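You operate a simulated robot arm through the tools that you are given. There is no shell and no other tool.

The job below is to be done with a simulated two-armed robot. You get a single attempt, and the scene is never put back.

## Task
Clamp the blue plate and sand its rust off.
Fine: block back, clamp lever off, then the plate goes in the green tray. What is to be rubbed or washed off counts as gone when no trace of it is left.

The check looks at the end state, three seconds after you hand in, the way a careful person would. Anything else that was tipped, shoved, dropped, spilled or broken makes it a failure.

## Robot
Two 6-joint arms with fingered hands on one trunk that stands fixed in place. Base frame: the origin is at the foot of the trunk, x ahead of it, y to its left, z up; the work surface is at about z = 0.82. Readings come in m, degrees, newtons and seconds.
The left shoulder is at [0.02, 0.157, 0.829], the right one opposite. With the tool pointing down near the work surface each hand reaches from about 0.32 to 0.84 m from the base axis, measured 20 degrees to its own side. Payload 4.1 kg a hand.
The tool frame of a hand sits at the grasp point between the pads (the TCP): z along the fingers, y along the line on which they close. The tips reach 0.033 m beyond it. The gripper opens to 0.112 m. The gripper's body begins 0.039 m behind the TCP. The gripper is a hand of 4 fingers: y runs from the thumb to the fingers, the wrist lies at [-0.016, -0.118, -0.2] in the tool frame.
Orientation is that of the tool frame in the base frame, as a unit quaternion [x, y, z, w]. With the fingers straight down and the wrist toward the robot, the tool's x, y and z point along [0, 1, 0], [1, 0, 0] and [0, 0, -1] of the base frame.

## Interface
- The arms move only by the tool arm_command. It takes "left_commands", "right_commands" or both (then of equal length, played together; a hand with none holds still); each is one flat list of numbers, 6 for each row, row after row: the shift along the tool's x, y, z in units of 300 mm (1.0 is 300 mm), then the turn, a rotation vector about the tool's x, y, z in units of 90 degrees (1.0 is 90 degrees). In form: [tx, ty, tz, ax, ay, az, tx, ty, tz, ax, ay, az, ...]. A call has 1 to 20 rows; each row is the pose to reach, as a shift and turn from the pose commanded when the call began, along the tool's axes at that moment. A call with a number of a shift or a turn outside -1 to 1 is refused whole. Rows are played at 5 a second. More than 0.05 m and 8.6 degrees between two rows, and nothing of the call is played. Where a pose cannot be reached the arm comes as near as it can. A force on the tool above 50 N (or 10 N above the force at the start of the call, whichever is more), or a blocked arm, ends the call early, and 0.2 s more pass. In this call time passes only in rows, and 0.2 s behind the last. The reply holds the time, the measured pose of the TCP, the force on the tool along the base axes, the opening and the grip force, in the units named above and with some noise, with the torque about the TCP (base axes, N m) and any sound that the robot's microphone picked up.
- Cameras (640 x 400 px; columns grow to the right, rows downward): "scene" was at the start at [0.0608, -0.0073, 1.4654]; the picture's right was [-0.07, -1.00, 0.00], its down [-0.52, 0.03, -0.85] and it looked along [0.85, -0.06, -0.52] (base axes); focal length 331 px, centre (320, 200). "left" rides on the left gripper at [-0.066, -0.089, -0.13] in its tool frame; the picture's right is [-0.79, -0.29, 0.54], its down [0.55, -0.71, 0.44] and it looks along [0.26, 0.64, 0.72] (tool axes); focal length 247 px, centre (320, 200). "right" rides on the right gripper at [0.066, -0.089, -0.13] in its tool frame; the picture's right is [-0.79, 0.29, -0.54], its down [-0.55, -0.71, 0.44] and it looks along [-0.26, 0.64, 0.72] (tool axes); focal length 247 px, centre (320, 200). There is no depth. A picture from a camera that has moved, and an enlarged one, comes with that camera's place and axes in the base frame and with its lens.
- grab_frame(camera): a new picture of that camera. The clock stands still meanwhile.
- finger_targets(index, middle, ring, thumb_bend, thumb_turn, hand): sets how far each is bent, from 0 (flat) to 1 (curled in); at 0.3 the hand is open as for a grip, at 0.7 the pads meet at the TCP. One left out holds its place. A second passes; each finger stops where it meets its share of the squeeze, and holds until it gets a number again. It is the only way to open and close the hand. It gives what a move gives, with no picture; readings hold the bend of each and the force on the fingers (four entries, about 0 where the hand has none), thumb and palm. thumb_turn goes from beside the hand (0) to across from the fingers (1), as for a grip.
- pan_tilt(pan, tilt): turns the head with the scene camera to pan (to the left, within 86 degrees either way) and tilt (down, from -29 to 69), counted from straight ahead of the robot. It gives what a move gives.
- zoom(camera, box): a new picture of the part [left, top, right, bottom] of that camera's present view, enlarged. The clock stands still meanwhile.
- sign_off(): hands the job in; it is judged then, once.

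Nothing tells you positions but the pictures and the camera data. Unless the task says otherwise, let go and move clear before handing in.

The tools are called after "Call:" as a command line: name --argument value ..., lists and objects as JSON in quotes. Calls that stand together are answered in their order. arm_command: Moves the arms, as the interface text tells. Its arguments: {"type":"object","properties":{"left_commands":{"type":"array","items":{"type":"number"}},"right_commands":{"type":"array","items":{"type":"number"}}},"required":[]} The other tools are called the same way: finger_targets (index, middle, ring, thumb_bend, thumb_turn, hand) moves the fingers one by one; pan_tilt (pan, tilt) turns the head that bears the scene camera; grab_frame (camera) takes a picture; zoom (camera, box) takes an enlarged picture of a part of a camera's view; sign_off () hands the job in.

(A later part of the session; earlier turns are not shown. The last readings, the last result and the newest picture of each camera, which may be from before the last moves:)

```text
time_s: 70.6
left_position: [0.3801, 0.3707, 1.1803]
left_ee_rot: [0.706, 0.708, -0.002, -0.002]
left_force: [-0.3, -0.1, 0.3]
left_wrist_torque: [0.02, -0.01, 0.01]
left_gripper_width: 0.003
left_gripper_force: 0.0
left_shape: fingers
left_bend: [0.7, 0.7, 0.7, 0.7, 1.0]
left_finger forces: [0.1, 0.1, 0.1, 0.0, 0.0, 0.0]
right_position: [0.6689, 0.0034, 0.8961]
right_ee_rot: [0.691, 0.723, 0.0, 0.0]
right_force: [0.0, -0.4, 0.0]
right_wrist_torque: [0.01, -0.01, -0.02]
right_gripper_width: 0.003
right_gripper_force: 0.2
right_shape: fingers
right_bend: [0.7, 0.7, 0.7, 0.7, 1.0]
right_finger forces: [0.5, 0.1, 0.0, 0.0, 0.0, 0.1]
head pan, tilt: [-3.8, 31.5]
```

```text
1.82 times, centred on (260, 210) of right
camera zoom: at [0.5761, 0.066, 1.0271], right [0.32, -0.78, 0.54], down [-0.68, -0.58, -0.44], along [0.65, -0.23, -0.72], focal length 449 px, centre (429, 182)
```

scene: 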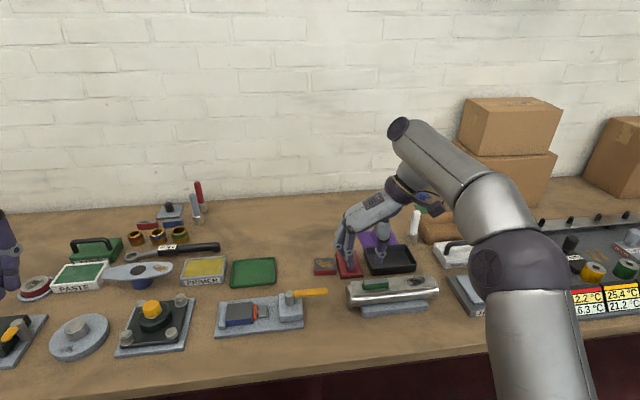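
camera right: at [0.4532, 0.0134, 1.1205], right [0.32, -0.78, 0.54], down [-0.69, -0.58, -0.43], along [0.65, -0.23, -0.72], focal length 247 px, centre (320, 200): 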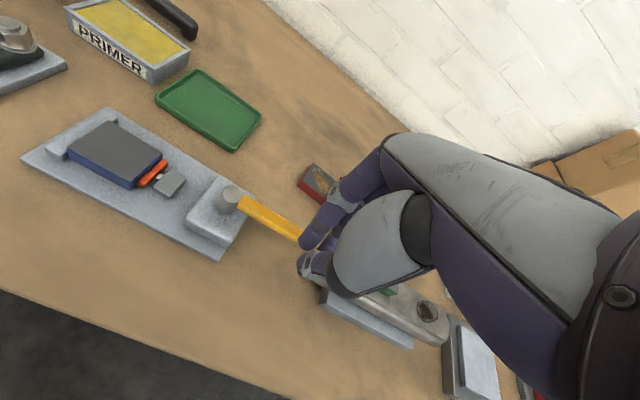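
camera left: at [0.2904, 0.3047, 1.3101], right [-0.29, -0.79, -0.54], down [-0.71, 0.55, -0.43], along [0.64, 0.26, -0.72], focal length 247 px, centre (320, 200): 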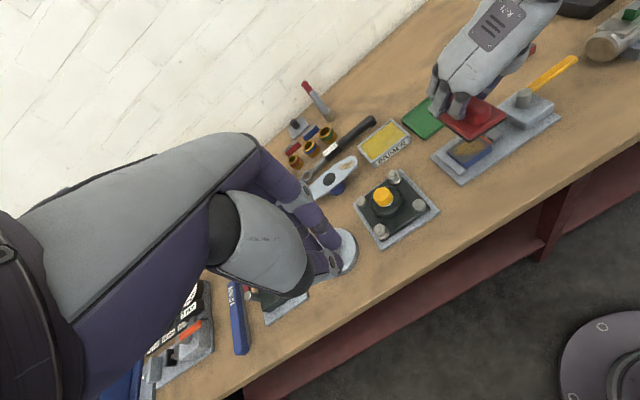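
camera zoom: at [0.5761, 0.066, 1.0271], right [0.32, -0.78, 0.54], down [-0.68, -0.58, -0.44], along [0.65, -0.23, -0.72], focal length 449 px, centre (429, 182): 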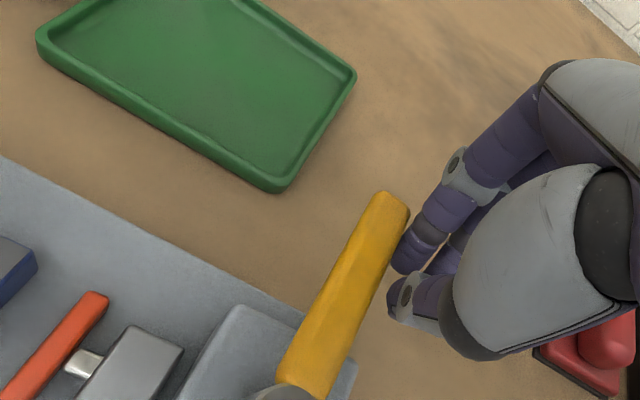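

The lever tip is at about [0.689, 0.031], within a degree or two of its original position. I'll push 4 mm further to feel the stop.

Call:
arm_command --right_commands '[0.007, 0, 0, 0, 0, 0, 0.014, 0.0, 0, 0, 0, 0]'

Call:
zoom --camera "right" --box '[120, 100, 400, 320]'

```text
time_s: 71.2
left_position: [0.3787, 0.3723, 1.1803]
left_ee_rot: [0.707, 0.708, -0.002, -0.002]
left_force: [0.7, 0.3, -0.1]
left_wrist_torque: [-0.02, 0.02, 0.01]
left_gripper_width: 0.0027
left_gripper_force: 0.0
left_shape: fingers
left_bend: [0.7, 0.7, 0.7, 0.7, 1.0]
left_finger forces: [0.0, 0.0, 0.0, 0.1, 0.0, 0.1]
right_position: [0.6692, 0.0095, 0.897]
right_ee_rot: [0.691, 0.723, 0.0, 0.0]
right_force: [0.1, -1.0, 0.2]
right_wrist_torque: [-0.01, 0.0, -0.05]
right_gripper_width: 0.0029
right_gripper_force: 0.0
right_shape: fingers
right_bend: [0.7, 0.7, 0.7, 0.7, 1.0]
right_finger forces: [1.4, 0.0, 0.0, 0.0, 0.0, 0.0]
head pan, tilt: [-3.8, 31.5]
```

```text
1.82 times, centred on (260, 210) of right
camera zoom: at [0.576, 0.0704, 1.0268], right [0.32, -0.78, 0.54], down [-0.68, -0.58, -0.44], along [0.65, -0.23, -0.72], focal length 449 px, centre (429, 182)
```

zoom: 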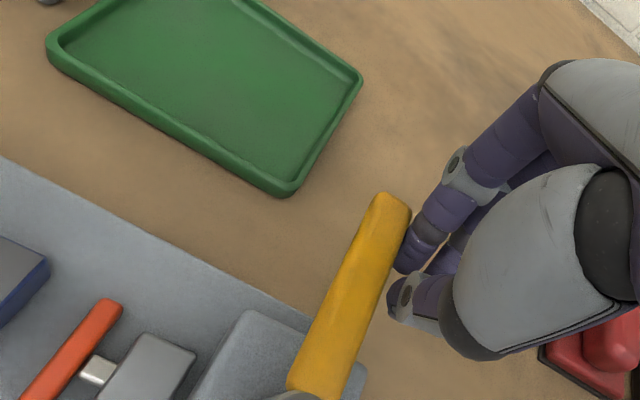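

The lever tip is now at y≈0.035, which matches its original off position. I'll back the right hand away and lift it clear, then compare the clamp with the first picture.

Call:
arm_command --right_commands '[-0.04, 0, 0, 0, 0, 0, -0.1, 0.0, 0, 0, 0, 0, -0.1, 0, -0.12, 0, 0, 0, -0.2, -0.1, -0.24, 0, 0, 0, -0.3, -0.22, -0.34, 0, 0, 0, -0.4, -0.34, -0.44, 0, 0, 0, -0.5, -0.46, -0.54, 0, 0, 0, -0.6, -0.56, -0.64, 0, 0, 0, -0.7, -0.62, -0.74, 0, 0, 0]'

Call:
grab_frame --camera "scene"

Call:
zoom --camera "scene" --box '[210, 255, 310, 340]'

Call:
zoom --camera "scene" --box '[310, 220, 420, 300]'

```text
refused: row 4 steps farther than a row can; nothing moved
```

```text
taken
```

scene: 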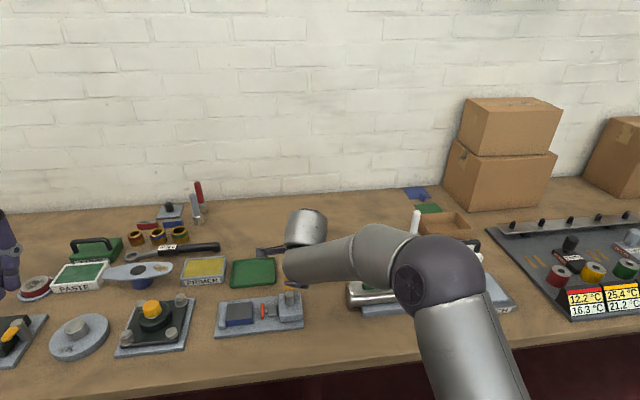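

```text
4.71 times, centred on (260, 298) of scene
camera zoom: at [0.0608, -0.0073, 1.4654], right [-0.07, -1.0, 0.0], down [-0.52, 0.03, -0.85], along [0.85, -0.06, -0.52], focal length 1556 px, centre (602, -259)
```

zoom: 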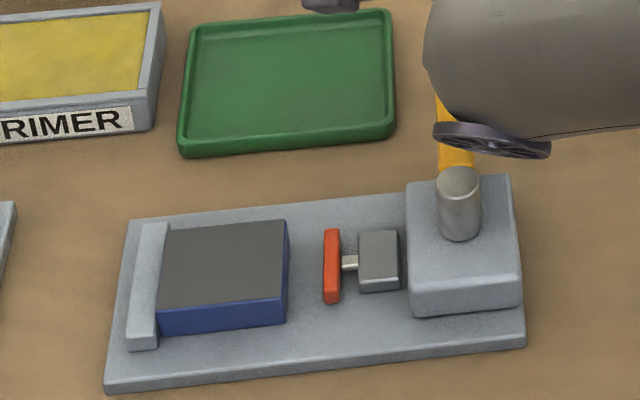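

```text
5.00 times, centred on (365, 260) of scene
camera zoom: at [0.0608, -0.0073, 1.4654], right [-0.07, -1.0, 0.0], down [-0.52, 0.03, -0.85], along [0.85, -0.06, -0.52], focal length 1653 px, centre (95, -100)
```

zoom: 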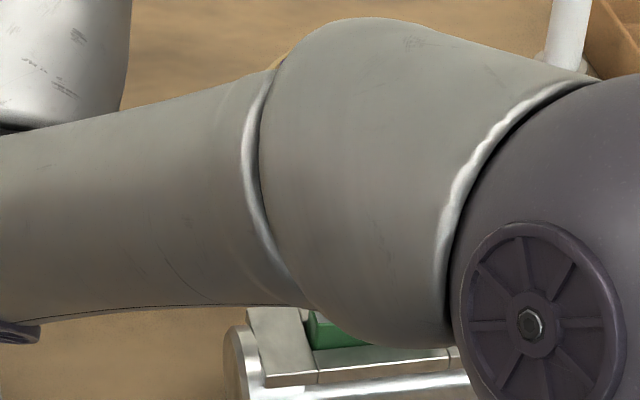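

That call was refused because one step was too long, and nothing moved. The pad and plunger already match the starting picture. I'll resend the retreat with smaller steps.

Call:
arm_command --right_commands '[-0.04, 0, 0, 0, 0, 0, -0.1, 0, 0, 0, 0, 0, -0.1, 0, -0.12, 0, 0, 0, -0.16, -0.06, -0.22, 0, 0, 0, -0.24, -0.14, -0.31, 0, 0, 0, -0.32, -0.22, -0.4, 0, 0, 0, -0.4, -0.3, -0.49, 0, 0, 0, -0.48, -0.38, -0.58, 0, 0, 0, -0.56, -0.46, -0.67, 0, 0, 0, -0.64, -0.54, -0.75, 0, 0, 0]'

Call:
grab_frame --camera "scene"

Call:
zoom --camera "scene" --box '[210, 255, 310, 340]'

Call:
zoom --camera "scene" --box '[310, 220, 420, 300]'

```text
time_s: 73.4
left_position: [0.3792, 0.3722, 1.1803]
left_ee_rot: [0.706, 0.708, -0.002, -0.002]
left_force: [0.6, 1.2, -0.8]
left_wrist_torque: [-0.01, 0.02, -0.01]
left_gripper_width: 0.0029
left_gripper_force: 0.1
left_shape: fingers
left_bend: [0.7, 0.7, 0.7, 0.7, 1.0]
left_finger forces: [0.0, 0.1, 0.0, 0.0, 0.0, 0.0]
right_position: [0.5147, -0.1877, 1.1227]
right_ee_rot: [0.691, 0.723, 0.0, -0.001]
right_force: [0.3, -0.2, 0.5]
right_wrist_torque: [-0.01, 0.03, 0.0]
right_gripper_width: 0.003
right_gripper_force: 0.0
right_shape: fingers
right_bend: [0.7, 0.7, 0.7, 0.7, 1.0]
right_finger forces: [0.0, 0.0, 0.1, 0.0, 0.0, 0.1]
head pan, tilt: [-3.8, 31.5]
```

```text
taken
```

scene: 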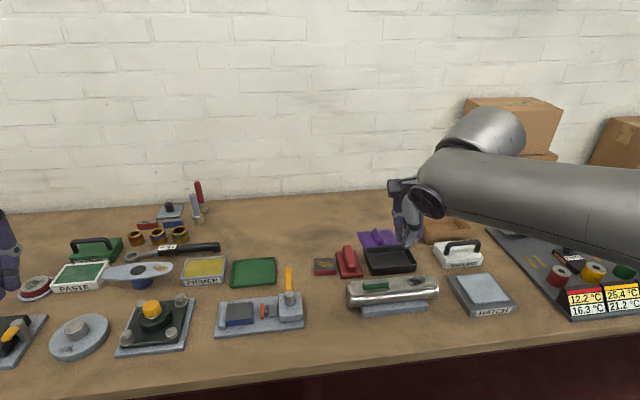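

```text
4.71 times, centred on (260, 298) of scene
camera zoom: at [0.0613, -0.007, 1.4654], right [-0.07, -1.0, 0.0], down [-0.52, 0.03, -0.85], along [0.85, -0.06, -0.52], focal length 1556 px, centre (602, -259)
```

zoom: 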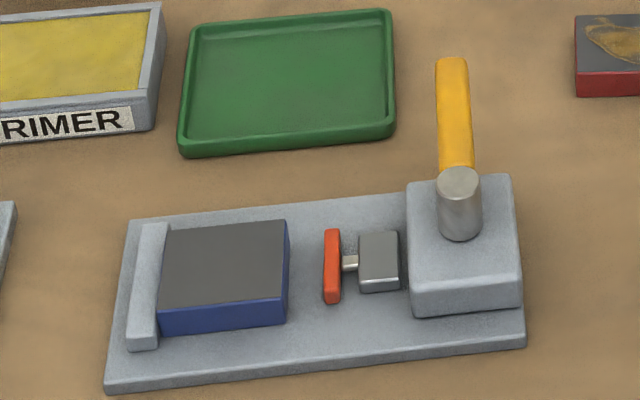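

```text
5.00 times, centred on (365, 260) of scene
camera zoom: at [0.0613, -0.007, 1.4654], right [-0.07, -1.0, 0.0], down [-0.52, 0.03, -0.85], along [0.85, -0.06, -0.52], focal length 1653 px, centre (95, -100)
```

zoom: 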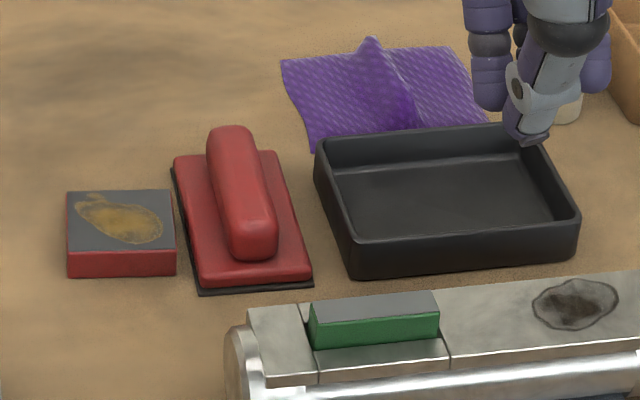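

The lever, pad and block all match their starting positions. Next I'll use the left hand for the plate, gripping centrally with index, middle and thumb only, because the ring finger would foul the stop. First I'll open the hand and move above the plate.

Call:
finger_targets --hand "left" --index 0.4 --middle 0.4 --ring 0.25 --thumb_bend 0.4 --thumb_turn 1.0

Call:
arm_command --left_commands '[-0.0767, 0.07, 0.0667, 0, 0, -0.0044, -0.1533, 0.14, 0.1333, 0, 0, -0.0089, -0.23, 0.21, 0.2, 0, 0, -0.0133, -0.3067, 0.28, 0.2667, 0, 0, -0.0178, -0.3833, 0.35, 0.3333, 0, 0, -0.0222, -0.46, 0.42, 0.4, 0, 0, -0.0267, -0.5367, 0.49, 0.4667, 0, 0, -0.0311, -0.6133, 0.56, 0.5333, 0, 0, -0.0356, -0.69, 0.63, 0.6, 0, 0, -0.04, -0.7667, 0.7, 0.6667, 0, 0, -0.0444]'

Call:
grab_frame --camera "left"

Call:
zoom --camera "right" --box '[0, 50, 240, 250]'

Call:
zoom --camera "scene" --box '[180, 200, 330, 340]'

```text
time_s: 74.4
left_position: [0.3795, 0.3718, 1.1789]
left_ee_rot: [0.706, 0.708, -0.002, -0.002]
left_force: [0.2, -1.4, -0.8]
left_wrist_torque: [0.01, -0.01, 0.01]
left_gripper_width: 0.0849
left_gripper_force: 0.1
left_shape: fingers
left_bend: [0.4, 0.4, 0.25, 0.4, 0.99]
left_finger forces: [0.1, 0.0, 0.0, 0.0, 0.0, 0.0]
right_position: [0.5146, -0.188, 1.1215]
right_ee_rot: [0.692, 0.722, 0.001, 0.0]
right_force: [-0.2, 0.9, 0.1]
right_wrist_torque: [0.0, 0.01, 0.01]
right_gripper_width: 0.0028
right_gripper_force: 0.1
right_shape: fingers
right_bend: [0.7, 0.7, 0.7, 0.7, 1.0]
right_finger forces: [0.0, 0.0, 0.0, 0.0, 0.0, 0.0]
head pan, tilt: [-3.8, 31.5]
```

```text
time_s: 76.6
left_position: [0.5894, 0.1402, 0.9795]
left_ee_rot: [0.681, 0.732, -0.001, -0.001]
left_force: [-0.6, 0.0, 0.6]
left_wrist_torque: [0.02, 0.0, -0.03]
left_gripper_width: 0.0851
left_gripper_force: 0.1
left_shape: fingers
left_bend: [0.4, 0.4, 0.25, 0.4, 0.99]
left_finger forces: [0.0, 0.0, 0.0, 0.1, 0.0, 0.0]
right_position: [0.5151, -0.1878, 1.1209]
right_ee_rot: [0.691, 0.723, 0.0, 0.0]
right_force: [-0.1, 0.1, -0.4]
right_wrist_torque: [0.01, 0.03, -0.02]
right_gripper_width: 0.0029
right_gripper_force: 0.0
right_shape: fingers
right_bend: [0.7, 0.7, 0.7, 0.7, 1.0]
right_finger forces: [0.1, 0.1, 0.0, 0.0, 0.0, 0.0]
head pan, tilt: [-3.8, 31.5]
```

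```text
taken
camera left: at [0.5038, 0.0681, 1.1105], right [-0.23, -0.81, -0.54], down [-0.75, 0.5, -0.43], along [0.62, 0.3, -0.72], focal length 247 px, centre (320, 200)
```

left: 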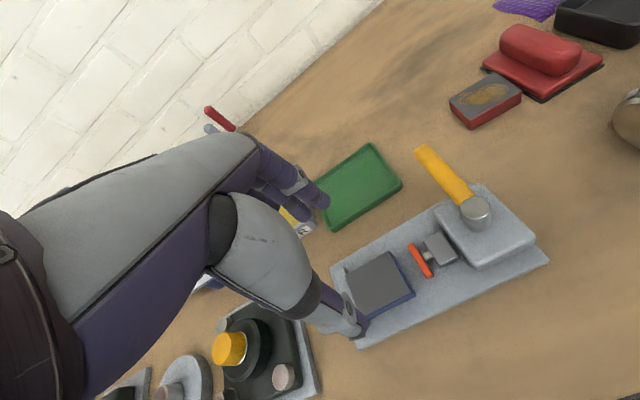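

```text
2.00 times, centred on (120, 150) of right
camera zoom: at [0.4213, -0.1259, 1.2521], right [0.32, -0.78, 0.54], down [-0.69, -0.58, -0.43], along [0.65, -0.23, -0.72], focal length 494 px, centre (720, 300)
```

zoom: 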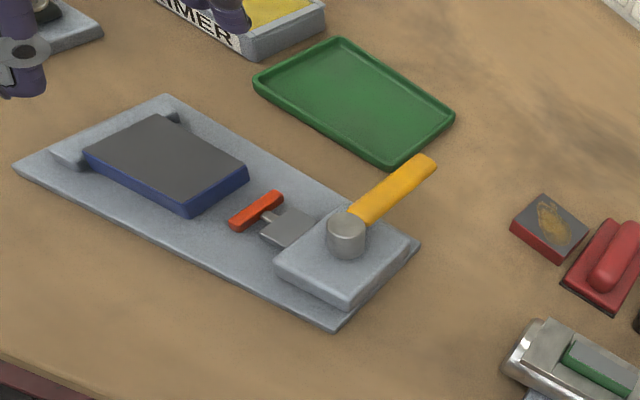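

```text
2.86 times, centred on (255, 270) of scene
camera zoom: at [0.0604, -0.007, 1.4655], right [-0.07, -1.0, 0.0], down [-0.52, 0.03, -0.85], along [0.85, -0.06, -0.52], focal length 944 px, centre (506, 0)
```

zoom: 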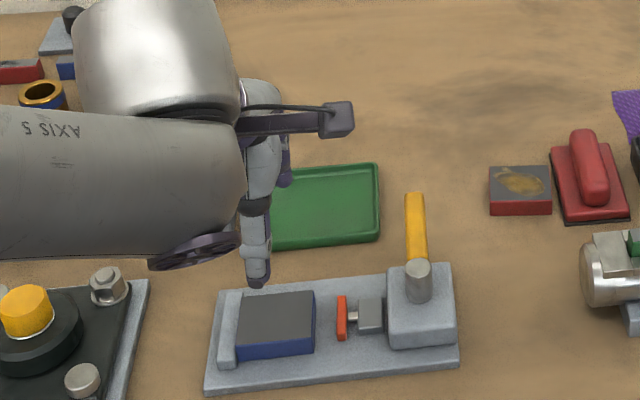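

The hand is above the plate. I'll zoom with the left camera to refine the plate's exact location before descending.

Call:
zoom --camera "left" --box '[320, 220, 460, 350]'

Call:
zoom --camera "right" --box '[20, 90, 140, 190]'

```text
3.08 times, centred on (390, 285) of left
camera zoom: at [0.5038, 0.0681, 1.1105], right [-0.23, -0.81, -0.54], down [-0.75, 0.5, -0.43], along [0.62, 0.3, -0.72], focal length 760 px, centre (105, -62)
```

zoom: 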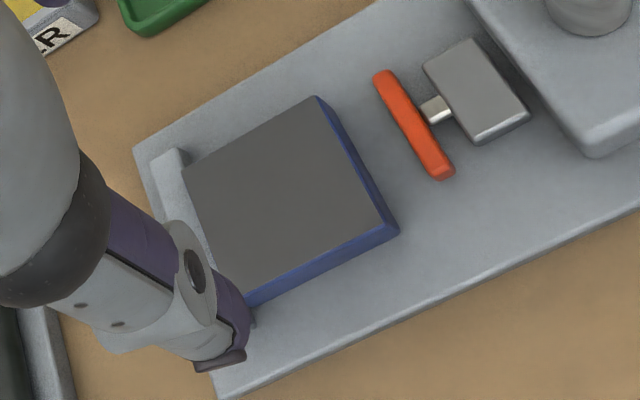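

```text
4.00 times, centred on (80, 140) of right
camera zoom: at [0.4213, -0.1259, 1.2521], right [0.32, -0.78, 0.54], down [-0.69, -0.58, -0.43], along [0.65, -0.23, -0.72], focal length 988 px, centre (1280, 440)
```

zoom: 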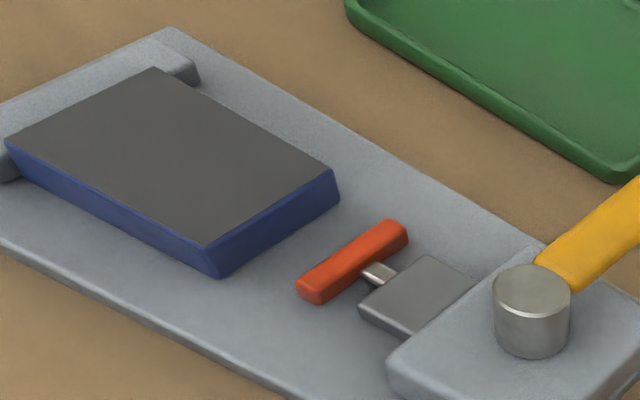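

The plate centre is confirmed at [0.588, 0.1435], yaw about 3.6°. I'll descend to just above grasp height.

Call:
arm_command --left_commands '[0.002, -0.001, 0.08, 0, 0, 0, 0.004, -0.002, 0.16, 0, 0, 0, 0.006, -0.003, 0.24, 0, 0, 0, 0.008, -0.004, 0.315, 0, 0, 0]'

Call:
zoom --camera "left" --box '[260, 160, 460, 360]'

Call:
zoom --camera "right" --box '[20, 70, 160, 190]'

```text
time_s: 77.6
left_position: [0.586, 0.1411, 0.8851]
left_ee_rot: [0.682, 0.731, -0.001, -0.002]
left_force: [0.0, 0.5, -0.5]
left_wrist_torque: [0.02, 0.01, 0.0]
left_gripper_width: 0.0851
left_gripper_force: 0.1
left_shape: fingers
left_bend: [0.4, 0.4, 0.25, 0.4, 0.99]
left_finger forces: [0.1, 0.0, 0.0, 0.0, 0.1, 0.1]
right_position: [0.514, -0.1865, 1.1216]
right_ee_rot: [0.691, 0.723, 0.001, 0.0]
right_force: [0.1, 0.1, 0.6]
right_wrist_torque: [-0.03, -0.01, -0.02]
right_gripper_width: 0.0032
right_gripper_force: 0.1
right_shape: fingers
right_bend: [0.7, 0.7, 0.7, 0.7, 1.0]
right_finger forces: [0.0, 0.1, 0.1, 0.0, 0.0, 0.0]
head pan, tilt: [-3.8, 31.5]
```

```text
2.00 times, centred on (360, 260) of left
camera zoom: at [0.502, 0.0693, 1.0149], right [-0.23, -0.81, -0.54], down [-0.75, 0.5, -0.43], along [0.62, 0.3, -0.72], focal length 494 px, centre (240, 80)
```

zoom: 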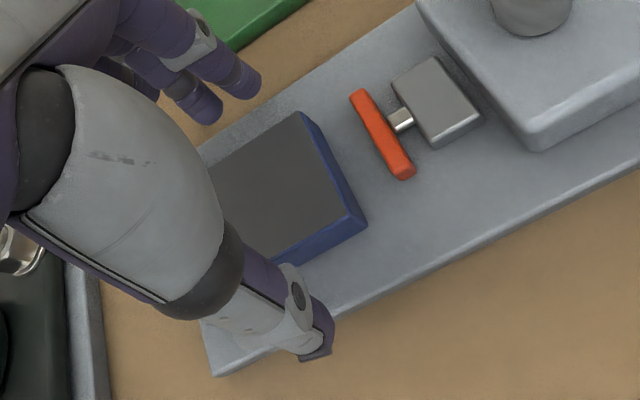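

```text
3.33 times, centred on (90, 130) of right
camera zoom: at [0.4215, -0.1263, 1.252], right [0.32, -0.78, 0.54], down [-0.69, -0.58, -0.43], along [0.65, -0.23, -0.72], focal length 823 px, centre (1087, 433)
```

zoom: 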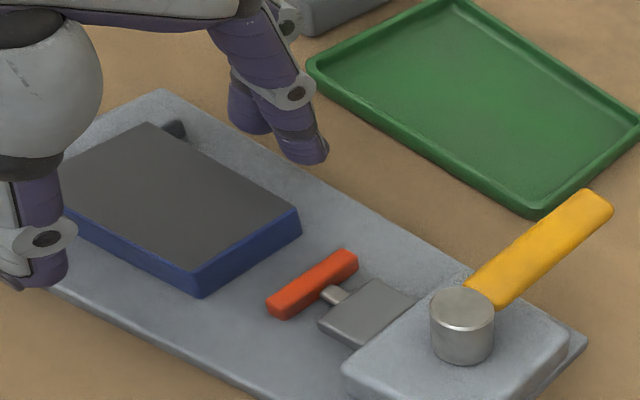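

The thumb and fingers straddle the plate evenly. I'll go down the last 14 mm and close on the plate.

Call:
arm_command --left_commands '[0.002, 0.003, 0.025, 0, 0, 0, 0.004, 0.006, 0.045, 0, 0, 0]'

Call:
finger_targets --hand "left" --index 0.6 --middle 0.6 --thumb_bend 0.6

Call:
zoom --camera "left" --box '[260, 160, 460, 360]'

Call:
zoom --camera "right" --box '[20, 70, 160, 190]'

```text
time_s: 78.2
left_position: [0.5877, 0.1431, 0.8719]
left_ee_rot: [0.682, 0.731, -0.002, -0.001]
left_force: [-0.2, 0.2, 0.7]
left_wrist_torque: [0.0, 0.0, 0.0]
left_gripper_width: 0.0849
left_gripper_force: 0.0
left_shape: fingers
left_bend: [0.4, 0.4, 0.25, 0.4, 0.99]
left_finger forces: [0.0, 0.0, 0.0, 0.0, 0.0, 0.0]
right_position: [0.5141, -0.1872, 1.1218]
right_ee_rot: [0.691, 0.723, 0.0, 0.0]
right_force: [0.0, -0.2, -0.4]
right_wrist_torque: [0.02, 0.0, -0.02]
right_gripper_width: 0.003
right_gripper_force: 0.1
right_shape: fingers
right_bend: [0.7, 0.7, 0.7, 0.7, 1.0]
right_finger forces: [0.0, 0.1, 0.1, 0.1, 0.0, 0.1]
head pan, tilt: [-3.8, 31.5]
```

```text
time_s: 79.2
left_position: [0.5867, 0.1432, 0.8707]
left_ee_rot: [0.682, 0.731, -0.002, -0.002]
left_force: [1.9, 0.1, 0.2]
left_wrist_torque: [0.0, -0.08, -0.01]
left_gripper_width: 0.0474
left_gripper_force: 8.5
left_shape: fingers
left_bend: [0.55, 0.56, 0.25, 0.54, 1.0]
left_finger forces: [4.3, 4.7, 0.0, 0.1, 7.3, 0.0]
right_position: [0.5129, -0.1878, 1.1215]
right_ee_rot: [0.691, 0.723, 0.0, 0.0]
right_force: [0.7, 0.5, -0.1]
right_wrist_torque: [-0.01, 0.0, 0.01]
right_gripper_width: 0.0031
right_gripper_force: 0.1
right_shape: fingers
right_bend: [0.7, 0.7, 0.7, 0.7, 1.0]
right_finger forces: [0.1, 0.1, 0.0, 0.0, 0.0, 0.1]
head pan, tilt: [-3.8, 31.5]
```

```text
2.00 times, centred on (360, 260) of left
camera zoom: at [0.5038, 0.0708, 1.0014], right [-0.23, -0.81, -0.54], down [-0.75, 0.5, -0.43], along [0.62, 0.3, -0.72], focal length 494 px, centre (240, 80)
```

zoom: 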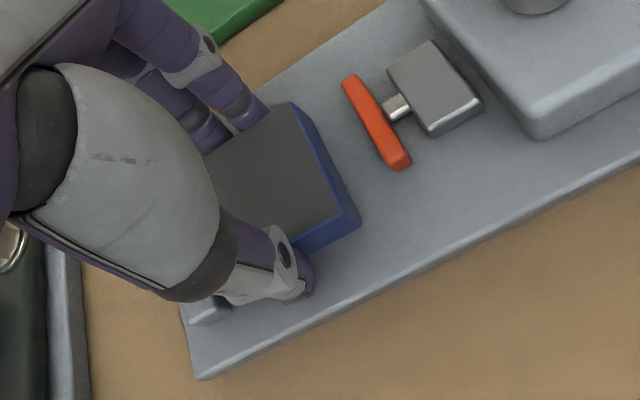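

```text
3.33 times, centred on (90, 130) of right
camera zoom: at [0.4217, -0.1263, 1.2519], right [0.32, -0.78, 0.54], down [-0.69, -0.58, -0.43], along [0.65, -0.23, -0.72], focal length 823 px, centre (1087, 433)
```

zoom: 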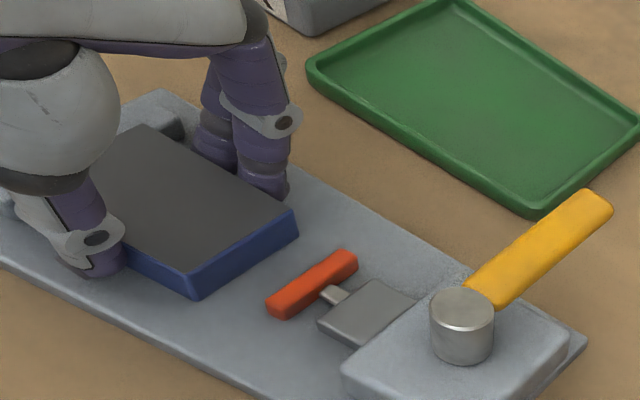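

I have a good centred contact. I'll firm up the grip and lift, drifting slightly away from the stop.

Call:
finger_targets --hand "left" --index 0.68 --middle 0.68 --thumb_bend 0.68

Call:
arm_command --left_commands '[-0.007, 0, -0.02, 0, 0, 0, -0.012, 0, -0.06, 0, 0, 0, -0.012, 0, -0.14, 0, 0, 0, -0.012, 0, -0.25, 0, 0, 0]'

Call:
zoom --camera "scene" --box '[200, 230, 300, 330]'

Call:
zoom --camera "left" --box '[260, 160, 460, 360]'

Call:
zoom --camera "right" --box '[0, 50, 160, 190]'

```text
time_s: 80.2
left_position: [0.5876, 0.1441, 0.8719]
left_ee_rot: [0.681, 0.732, -0.002, -0.002]
left_force: [2.6, -0.7, 0.4]
left_wrist_torque: [0.06, -0.06, -0.02]
left_gripper_width: 0.0464
left_gripper_force: 15.3
left_shape: fingers
left_bend: [0.57, 0.59, 0.25, 0.54, 1.0]
left_finger forces: [8.2, 8.3, 0.0, 0.1, 14.7, 0.0]
right_position: [0.5145, -0.1886, 1.1218]
right_ee_rot: [0.691, 0.723, 0.0, 0.0]
right_force: [-0.3, 0.1, 0.0]
right_wrist_torque: [-0.01, -0.03, -0.01]
right_gripper_width: 0.0033
right_gripper_force: 0.0
right_shape: fingers
right_bend: [0.7, 0.7, 0.7, 0.7, 1.0]
right_finger forces: [0.0, 0.0, 0.1, 0.0, 0.1, 0.0]
head pan, tilt: [-3.8, 31.5]
```

```text
time_s: 81.2
left_position: [0.589, 0.143, 0.9484]
left_ee_rot: [0.681, 0.732, -0.001, -0.002]
left_force: [0.4, -0.2, -5.1]
left_wrist_torque: [-0.04, 0.0, -0.03]
left_gripper_width: 0.0464
left_gripper_force: 15.2
left_shape: fingers
left_bend: [0.57, 0.59, 0.25, 0.54, 1.0]
left_finger forces: [7.8, 7.3, 0.0, 0.0, 15.1, 0.0]
right_position: [0.5161, -0.1879, 1.1204]
right_ee_rot: [0.691, 0.723, 0.0, 0.0]
right_force: [0.2, 0.7, 0.2]
right_wrist_torque: [-0.05, 0.0, 0.03]
right_gripper_width: 0.0028
right_gripper_force: 0.1
right_shape: fingers
right_bend: [0.7, 0.7, 0.7, 0.7, 1.0]
right_finger forces: [0.1, 0.0, 0.0, 0.1, 0.0, 0.0]
head pan, tilt: [-3.8, 31.5]
```

```text
4.00 times, centred on (250, 280) of scene
camera zoom: at [0.0611, -0.0072, 1.4654], right [-0.07, -1.0, 0.0], down [-0.52, 0.03, -0.85], along [0.85, -0.06, -0.52], focal length 1322 px, centre (600, -120)
```

zoom: 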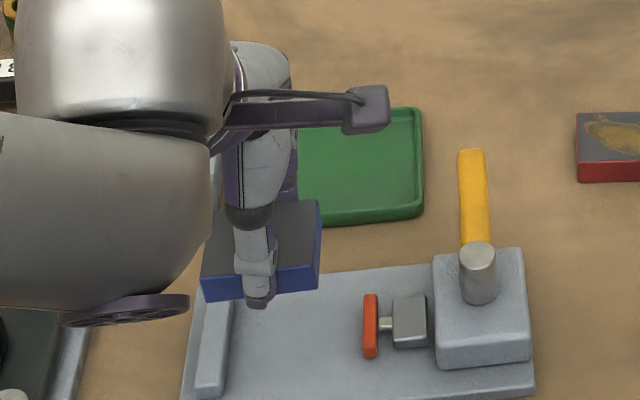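

```text
2.00 times, centred on (360, 260) of left
camera zoom: at [0.5036, 0.0695, 1.0774], right [-0.23, -0.81, -0.54], down [-0.75, 0.5, -0.43], along [0.62, 0.3, -0.72], focal length 494 px, centre (240, 80)
```

zoom: 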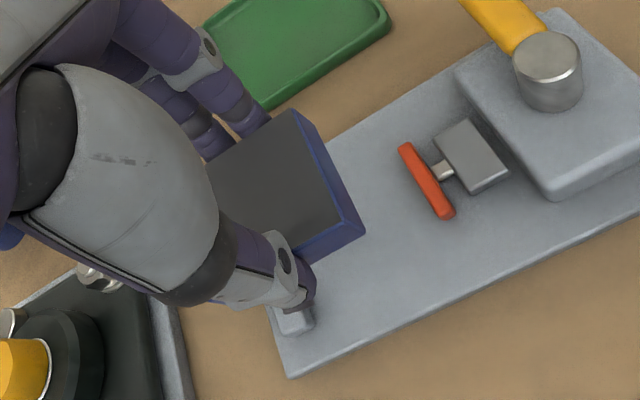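

```text
2.86 times, centred on (80, 120) of right
camera zoom: at [0.4219, -0.1261, 1.2519], right [0.32, -0.78, 0.54], down [-0.69, -0.58, -0.43], along [0.65, -0.23, -0.72], focal length 706 px, centre (1006, 429)
```

zoom: 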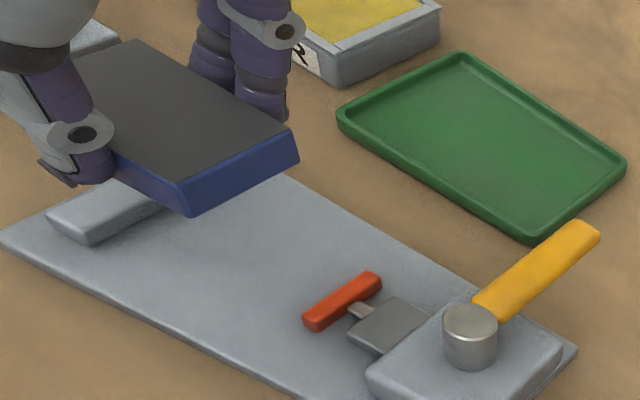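

The plate is held level and its clean face is up. The tray is centred at about [0.737, 0.129] with about the same yaw. I'll carry the plate over it and look closely, since the fingers fit with only a few millimetres to spare.

Call:
arm_command --left_commands '[-0.0163, 0.097, -0.02, 0, 0, 0, -0.0327, 0.194, -0.03, 0, 0, 0, -0.049, 0.291, -0.04, 0, 0, 0, -0.0654, 0.3882, -0.04, 0, 0, 0, -0.0817, 0.4852, -0.04, 0, 0, 0]'

Call:
zoom --camera "left" --box '[220, 130, 460, 370]'

Call:
zoom --camera "scene" --box '[210, 220, 300, 300]'

Call:
zoom --camera "right" --box '[40, 30, 200, 170]'

```text
time_s: 82.4
left_position: [0.7355, 0.1264, 0.9588]
left_ee_rot: [0.682, 0.732, -0.001, -0.001]
left_force: [-0.5, 0.5, -5.0]
left_wrist_torque: [-0.03, -0.04, 0.0]
left_gripper_width: 0.0468
left_gripper_force: 15.1
left_shape: fingers
left_bend: [0.57, 0.6, 0.25, 0.54, 1.0]
left_finger forces: [7.5, 7.1, 0.1, 0.1, 14.9, 0.1]
right_position: [0.5138, -0.1885, 1.1226]
right_ee_rot: [0.691, 0.723, 0.001, 0.0]
right_force: [-0.1, -0.3, -0.4]
right_wrist_torque: [-0.03, -0.01, -0.02]
right_gripper_width: 0.0029
right_gripper_force: 0.0
right_shape: fingers
right_bend: [0.7, 0.7, 0.7, 0.7, 1.0]
right_finger forces: [0.0, 0.1, 0.1, 0.1, 0.1, 0.1]
head pan, tilt: [-3.8, 31.5]
```

```text
1.67 times, centred on (340, 250) of left
camera zoom: at [0.651, 0.0543, 1.0885], right [-0.23, -0.81, -0.54], down [-0.75, 0.5, -0.43], along [0.62, 0.3, -0.73], focal length 412 px, centre (287, 117)
```

zoom: 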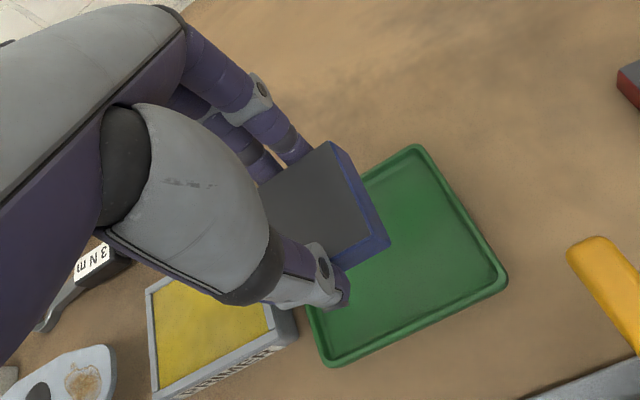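

```text
5.00 times, centred on (255, 260) of scene
camera zoom: at [0.0606, -0.0071, 1.4655], right [-0.07, -1.0, 0.0], down [-0.52, 0.03, -0.85], along [0.85, -0.06, -0.52], focal length 1653 px, centre (645, -100)
```

zoom: 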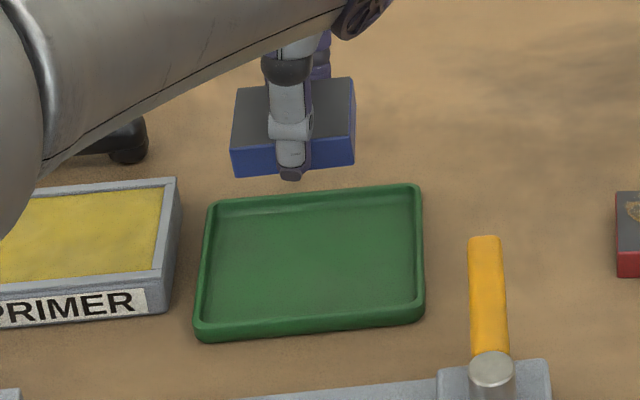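

```text
2.86 times, centred on (120, 100) of right
camera zoom: at [0.4214, -0.1261, 1.252], right [0.32, -0.78, 0.54], down [-0.69, -0.58, -0.43], along [0.65, -0.23, -0.72], focal length 706 px, centre (891, 486)
```

zoom: 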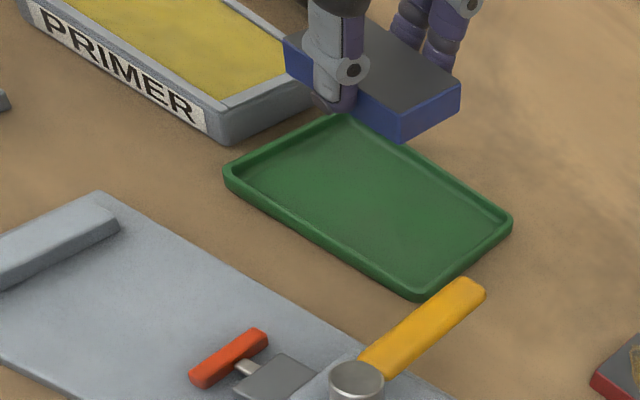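

Combining the views, the tray centre is about [0.738, 0.130] and the plate in the hand sits about 8 mm toward the thumb from the grasp point. I'll correct for that and lower partway to check the clearances.

Call:
arm_command --left_commands '[0.005, 0.018, 0.03, 0, 0, 0, 0.0095, 0.0357, 0.07, 0, 0, 0, 0.0095, 0.0357, 0.13, 0, 0, 0, 0.0095, 0.0357, 0.196, 0, 0, 0]'

Call:
zoom --camera "left" --box '[220, 130, 460, 370]'

Call:
zoom --camera "scene" --box '[210, 220, 300, 300]'

Call:
zoom --camera "right" --box '[40, 30, 200, 170]'

```text
time_s: 83.4
left_position: [0.7471, 0.1314, 0.8996]
left_ee_rot: [0.682, 0.732, -0.002, -0.001]
left_force: [0.0, 0.6, -3.2]
left_wrist_torque: [-0.03, -0.03, -0.01]
left_gripper_width: 0.0466
left_gripper_force: 14.8
left_shape: fingers
left_bend: [0.58, 0.6, 0.25, 0.54, 1.0]
left_finger forces: [7.6, 7.0, 0.0, 0.1, 14.8, 0.0]
right_position: [0.5151, -0.1874, 1.1234]
right_ee_rot: [0.691, 0.723, 0.0, 0.0]
right_force: [0.2, 0.6, 0.2]
right_wrist_torque: [-0.01, 0.01, -0.02]
right_gripper_width: 0.0028
right_gripper_force: 0.0
right_shape: fingers
right_bend: [0.7, 0.7, 0.7, 0.7, 1.0]
right_finger forces: [0.0, 0.0, 0.0, 0.0, 0.0, 0.0]
head pan, tilt: [-3.8, 31.5]
```

```text
1.67 times, centred on (340, 250) of left
camera zoom: at [0.6624, 0.0586, 1.0293], right [-0.23, -0.81, -0.54], down [-0.75, 0.5, -0.43], along [0.62, 0.3, -0.72], focal length 412 px, centre (287, 117)
```

zoom: 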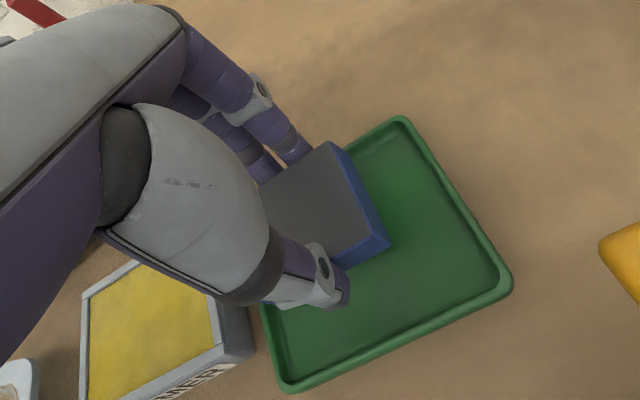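

```text
5.00 times, centred on (255, 260) of scene
camera zoom: at [0.0608, -0.0073, 1.4654], right [-0.07, -1.0, 0.0], down [-0.52, 0.03, -0.85], along [0.85, -0.06, -0.52], focal length 1653 px, centre (645, -100)
```

zoom: 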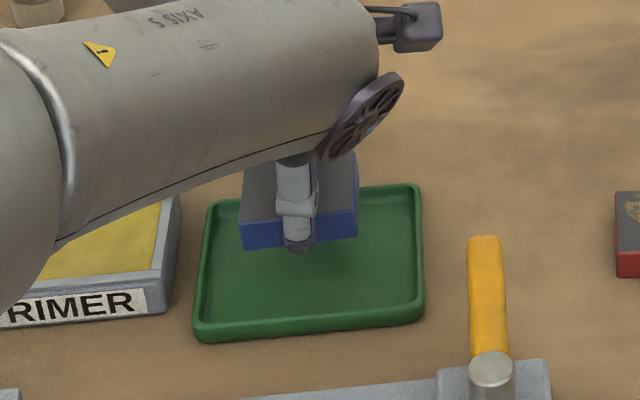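

```text
2.86 times, centred on (120, 100) of right
camera zoom: at [0.4216, -0.1263, 1.252], right [0.32, -0.78, 0.54], down [-0.69, -0.58, -0.43], along [0.65, -0.23, -0.72], focal length 706 px, centre (891, 486)
```

zoom: 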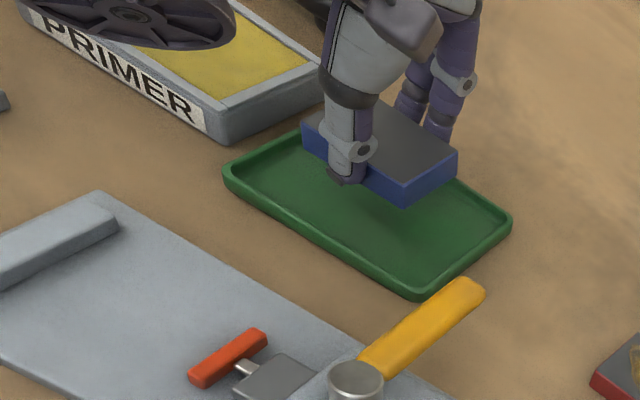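

The plate is centred over the tray, and the rim is only about 8 mm high, so the fingertips will end level with it. I'll lower most of the remaining distance.

Call:
arm_command --left_commands '[-0.002, -0.002, 0.04, 0, 0, 0, -0.003, -0.004, 0.08, 0, 0, 0, -0.003, -0.004, 0.105, 0, 0, 0]'

Call:
zoom --camera "left" --box '[220, 130, 460, 370]'

Call:
zoom --camera "scene" --box '[210, 220, 300, 300]'

Call:
zoom --camera "right" --box '[60, 50, 180, 150]'

```text
time_s: 84.2
left_position: [0.7449, 0.1297, 0.8687]
left_ee_rot: [0.681, 0.732, -0.002, -0.002]
left_force: [-0.2, -0.6, -4.2]
left_wrist_torque: [0.0, -0.05, -0.01]
left_gripper_width: 0.0466
left_gripper_force: 14.7
left_shape: fingers
left_bend: [0.58, 0.6, 0.25, 0.54, 1.0]
left_finger forces: [7.6, 7.1, 0.0, 0.1, 14.6, 0.0]
right_position: [0.5146, -0.1889, 1.1227]
right_ee_rot: [0.69, 0.723, -0.001, 0.001]
right_force: [-1.4, 0.1, 0.4]
right_wrist_torque: [0.0, 0.01, 0.01]
right_gripper_width: 0.0026
right_gripper_force: 0.0
right_shape: fingers
right_bend: [0.7, 0.7, 0.7, 0.7, 1.0]
right_finger forces: [0.0, 0.0, 0.0, 0.1, 0.1, 0.0]
head pan, tilt: [-3.8, 31.5]
```

```text
1.67 times, centred on (340, 250) of left
camera zoom: at [0.6607, 0.0571, 0.9983], right [-0.23, -0.81, -0.54], down [-0.75, 0.5, -0.43], along [0.62, 0.3, -0.72], focal length 412 px, centre (287, 117)
```

zoom: 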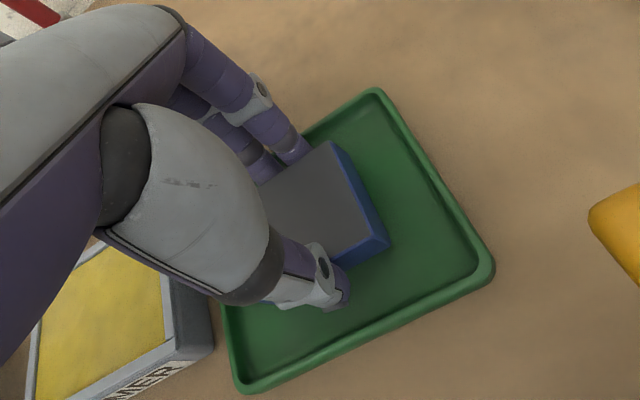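

```text
5.00 times, centred on (255, 260) of scene
camera zoom: at [0.0609, -0.0073, 1.4654], right [-0.07, -1.0, 0.0], down [-0.52, 0.03, -0.85], along [0.85, -0.06, -0.52], focal length 1653 px, centre (645, -100)
```

zoom: 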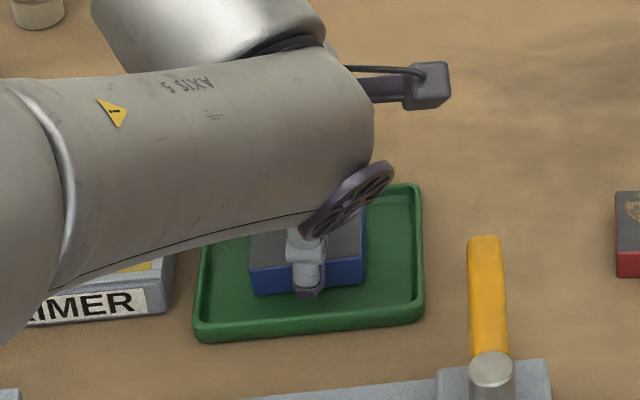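

```text
4.00 times, centred on (120, 100) of right
camera zoom: at [0.4217, -0.1262, 1.2519], right [0.32, -0.78, 0.54], down [-0.69, -0.58, -0.43], along [0.65, -0.23, -0.72], focal length 988 px, centre (1120, 600)
```

zoom: 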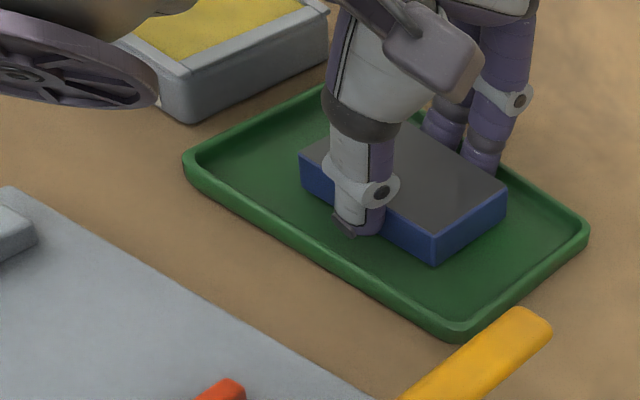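

The plate is inside the tray with clearance on all sides, a few millimetres above the floor. I'll lower gently to contact.

Call:
arm_command --left_commands '[0, 0, 0.01, 0, 0, 0, 0, 0, 0.018, 0, 0, 0]'

```text
time_s: 84.8
left_position: [0.7458, 0.1301, 0.8674]
left_ee_rot: [0.681, 0.732, 0.0, 0.001]
left_force: [-1.0, -0.5, 9.7]
left_wrist_torque: [0.0, 0.1, 0.03]
left_gripper_width: 0.0462
left_gripper_force: 15.9
left_shape: fingers
left_bend: [0.58, 0.6, 0.25, 0.54, 1.0]
left_finger forces: [7.6, 7.8, 0.0, 0.1, 16.3, 0.1]
right_position: [0.5143, -0.1895, 1.1221]
right_ee_rot: [0.691, 0.723, 0.0, 0.001]
right_force: [-0.6, -0.8, -0.1]
right_wrist_torque: [0.0, -0.03, -0.03]
right_gripper_width: 0.003
right_gripper_force: 0.1
right_shape: fingers
right_bend: [0.7, 0.7, 0.7, 0.7, 1.0]
right_finger forces: [0.0, 0.0, 0.1, 0.0, 0.0, 0.0]
head pan, tilt: [-3.8, 31.5]
```

The force rose to +9.7 N slightly earlier than expected. I'll look closely to see what is touching before releasing.

Call:
zoom --camera "right" --box '[80, 60, 160, 130]'

Call:
zoom --camera "scene" --box '[220, 250, 290, 300]'

Call:
zoom --camera "left" --box '[300, 170, 420, 290]'

```text
5.71 times, centred on (120, 95) of right
camera zoom: at [0.4214, -0.1263, 1.2521], right [0.32, -0.78, 0.54], down [-0.69, -0.58, -0.44], along [0.65, -0.23, -0.72], focal length 1411 px, centre (1463, 800)
```

zoom: 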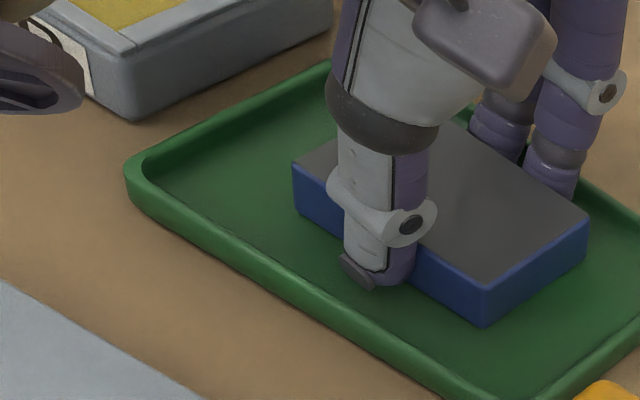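

```text
8.00 times, centred on (255, 275) of scene
camera zoom: at [0.0605, -0.0074, 1.4655], right [-0.07, -1.0, 0.0], down [-0.52, 0.03, -0.85], along [0.85, -0.06, -0.52], focal length 2645 px, centre (840, -400)
```

zoom: 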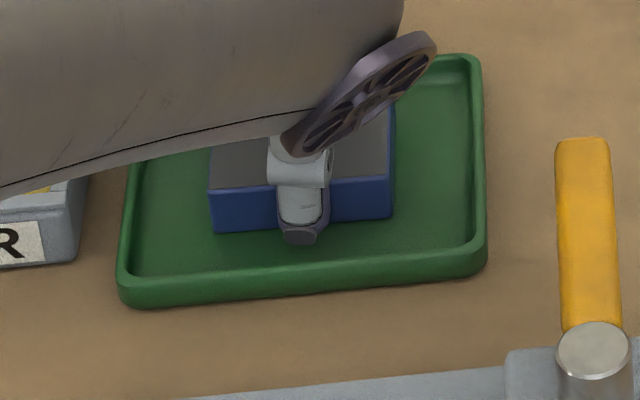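

```text
3.33 times, centred on (360, 230) of left
camera zoom: at [0.6611, 0.0569, 0.9954], right [-0.23, -0.81, -0.54], down [-0.75, 0.5, -0.44], along [0.62, 0.3, -0.72], focal length 823 px, centre (187, 100)
```

zoom: 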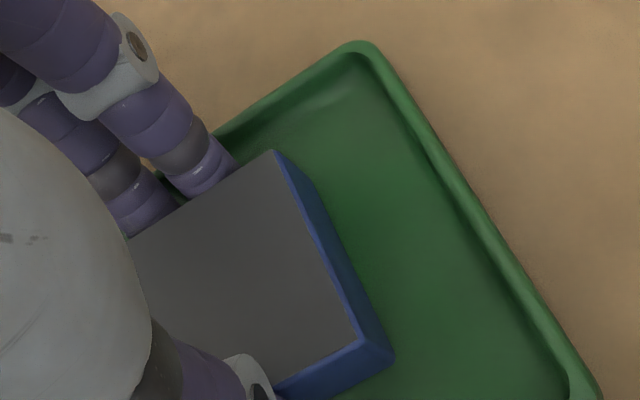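

The plate is resting flat on the tray floor, with thumb and fingers all inside the rim and clear of it. I'll open just a few millimetres and lift straight up.

Call:
finger_targets --hand "left" --index 0.545 --middle 0.55 --thumb_bend 0.48

Call:
zoom --camera "left" --box '[300, 170, 420, 290]'

Call:
zoom --camera "scene" --box '[220, 250, 290, 300]'

```text
time_s: 85.8
left_position: [0.7448, 0.1292, 0.8627]
left_ee_rot: [0.681, 0.732, -0.002, -0.002]
left_force: [-0.1, -0.3, 2.4]
left_wrist_torque: [0.03, -0.06, 0.0]
left_gripper_width: 0.0542
left_gripper_force: 1.0
left_shape: fingers
left_bend: [0.54, 0.55, 0.25, 0.48, 1.0]
left_finger forces: [0.0, 1.6, 0.0, 0.0, 0.1, 0.1]
right_position: [0.5139, -0.1875, 1.1216]
right_ee_rot: [0.691, 0.723, 0.0, 0.0]
right_force: [-0.3, -0.2, 0.6]
right_wrist_torque: [0.02, 0.0, -0.03]
right_gripper_width: 0.0032
right_gripper_force: 0.1
right_shape: fingers
right_bend: [0.7, 0.7, 0.7, 0.7, 1.0]
right_finger forces: [0.0, 0.0, 0.1, 0.0, 0.0, 0.0]
head pan, tilt: [-3.8, 31.5]
```

```text
3.33 times, centred on (360, 230) of left
camera zoom: at [0.661, 0.0569, 0.993], right [-0.23, -0.81, -0.54], down [-0.75, 0.5, -0.43], along [0.62, 0.3, -0.72], focal length 823 px, centre (187, 100)
```

zoom: 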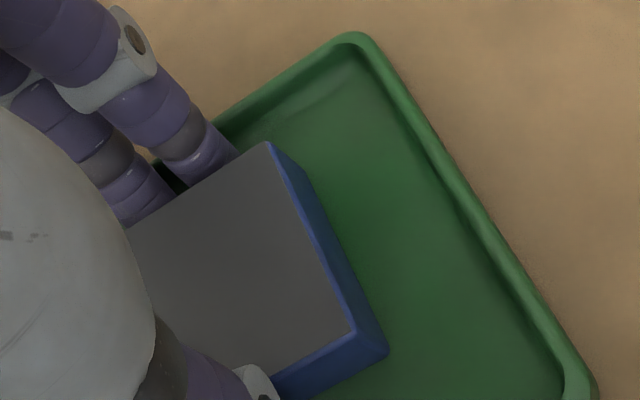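

```text
8.00 times, centred on (255, 275) of scene
camera zoom: at [0.0607, -0.0073, 1.4655], right [-0.07, -1.0, 0.0], down [-0.52, 0.03, -0.85], along [0.85, -0.06, -0.52], focal length 2645 px, centre (840, -400)
```

zoom: 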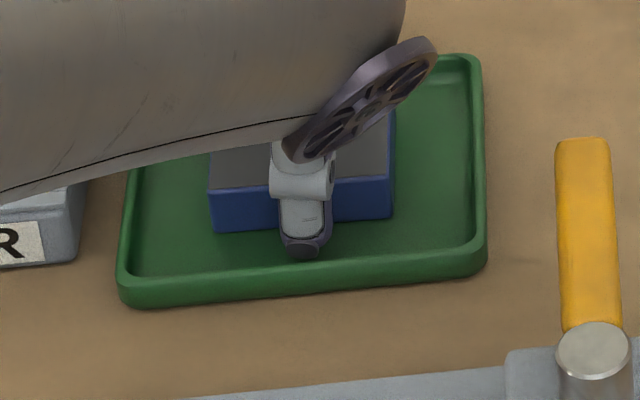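

The fingertips are now just touching the tray floor and the plate is free, with no thumb force. I'll lift straight up slowly and confirm the plate stays.

Call:
arm_command --left_commands '[0, 0, -0.02, 0, 0, 0, 0, 0, -0.045, 0, 0, 0, 0, 0, -0.08, 0, 0, 0]'

Call:
zoom --camera "left" --box '[280, 150, 420, 290]'

Call:
zoom --camera "scene" --box '[220, 240, 290, 300]'

```text
time_s: 86.6
left_position: [0.7443, 0.1295, 0.8865]
left_ee_rot: [0.682, 0.732, -0.001, -0.002]
left_force: [0.1, 0.1, 0.3]
left_wrist_torque: [0.0, 0.0, -0.05]
left_gripper_width: 0.0543
left_gripper_force: 0.1
left_shape: fingers
left_bend: [0.54, 0.55, 0.25, 0.48, 1.0]
left_finger forces: [0.0, 0.0, 0.0, 0.0, 0.0, 0.0]
right_position: [0.5147, -0.1875, 1.1214]
right_ee_rot: [0.691, 0.723, 0.0, 0.0]
right_force: [0.2, -0.4, -0.9]
right_wrist_torque: [0.02, 0.02, 0.0]
right_gripper_width: 0.0031
right_gripper_force: 0.1
right_shape: fingers
right_bend: [0.7, 0.7, 0.7, 0.7, 1.0]
right_finger forces: [0.0, 0.0, 0.0, 0.0, 0.0, 0.0]
head pan, tilt: [-3.8, 31.5]
```

```text
2.86 times, centred on (350, 220) of left
camera zoom: at [0.6607, 0.0561, 1.0162], right [-0.23, -0.81, -0.54], down [-0.75, 0.5, -0.43], along [0.62, 0.3, -0.72], focal length 706 px, centre (234, 143)
```

zoom: 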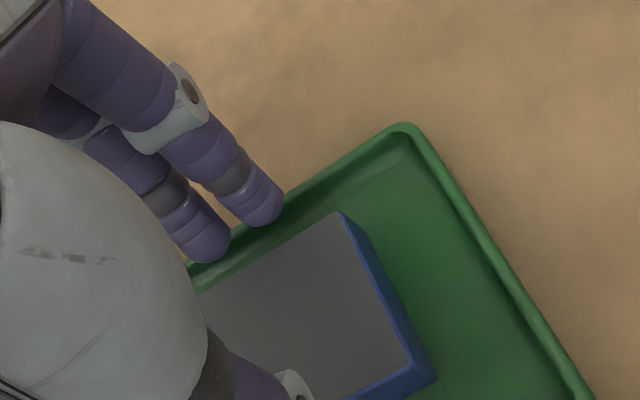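

```text
6.67 times, centred on (255, 270) of scene
camera zoom: at [0.0609, -0.0073, 1.4654], right [-0.07, -1.0, 0.0], down [-0.52, 0.03, -0.85], along [0.85, -0.06, -0.52], focal length 2204 px, centre (753, -267)
```

zoom: 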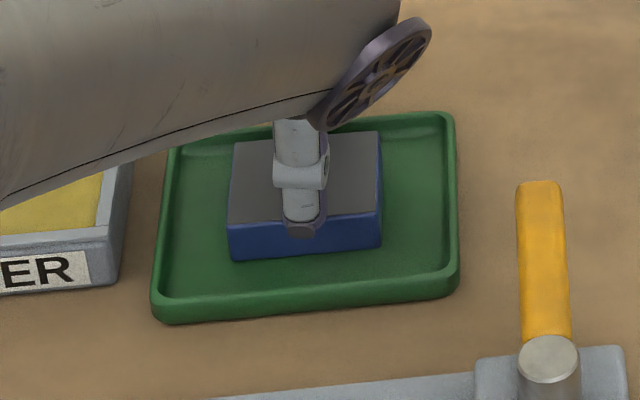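

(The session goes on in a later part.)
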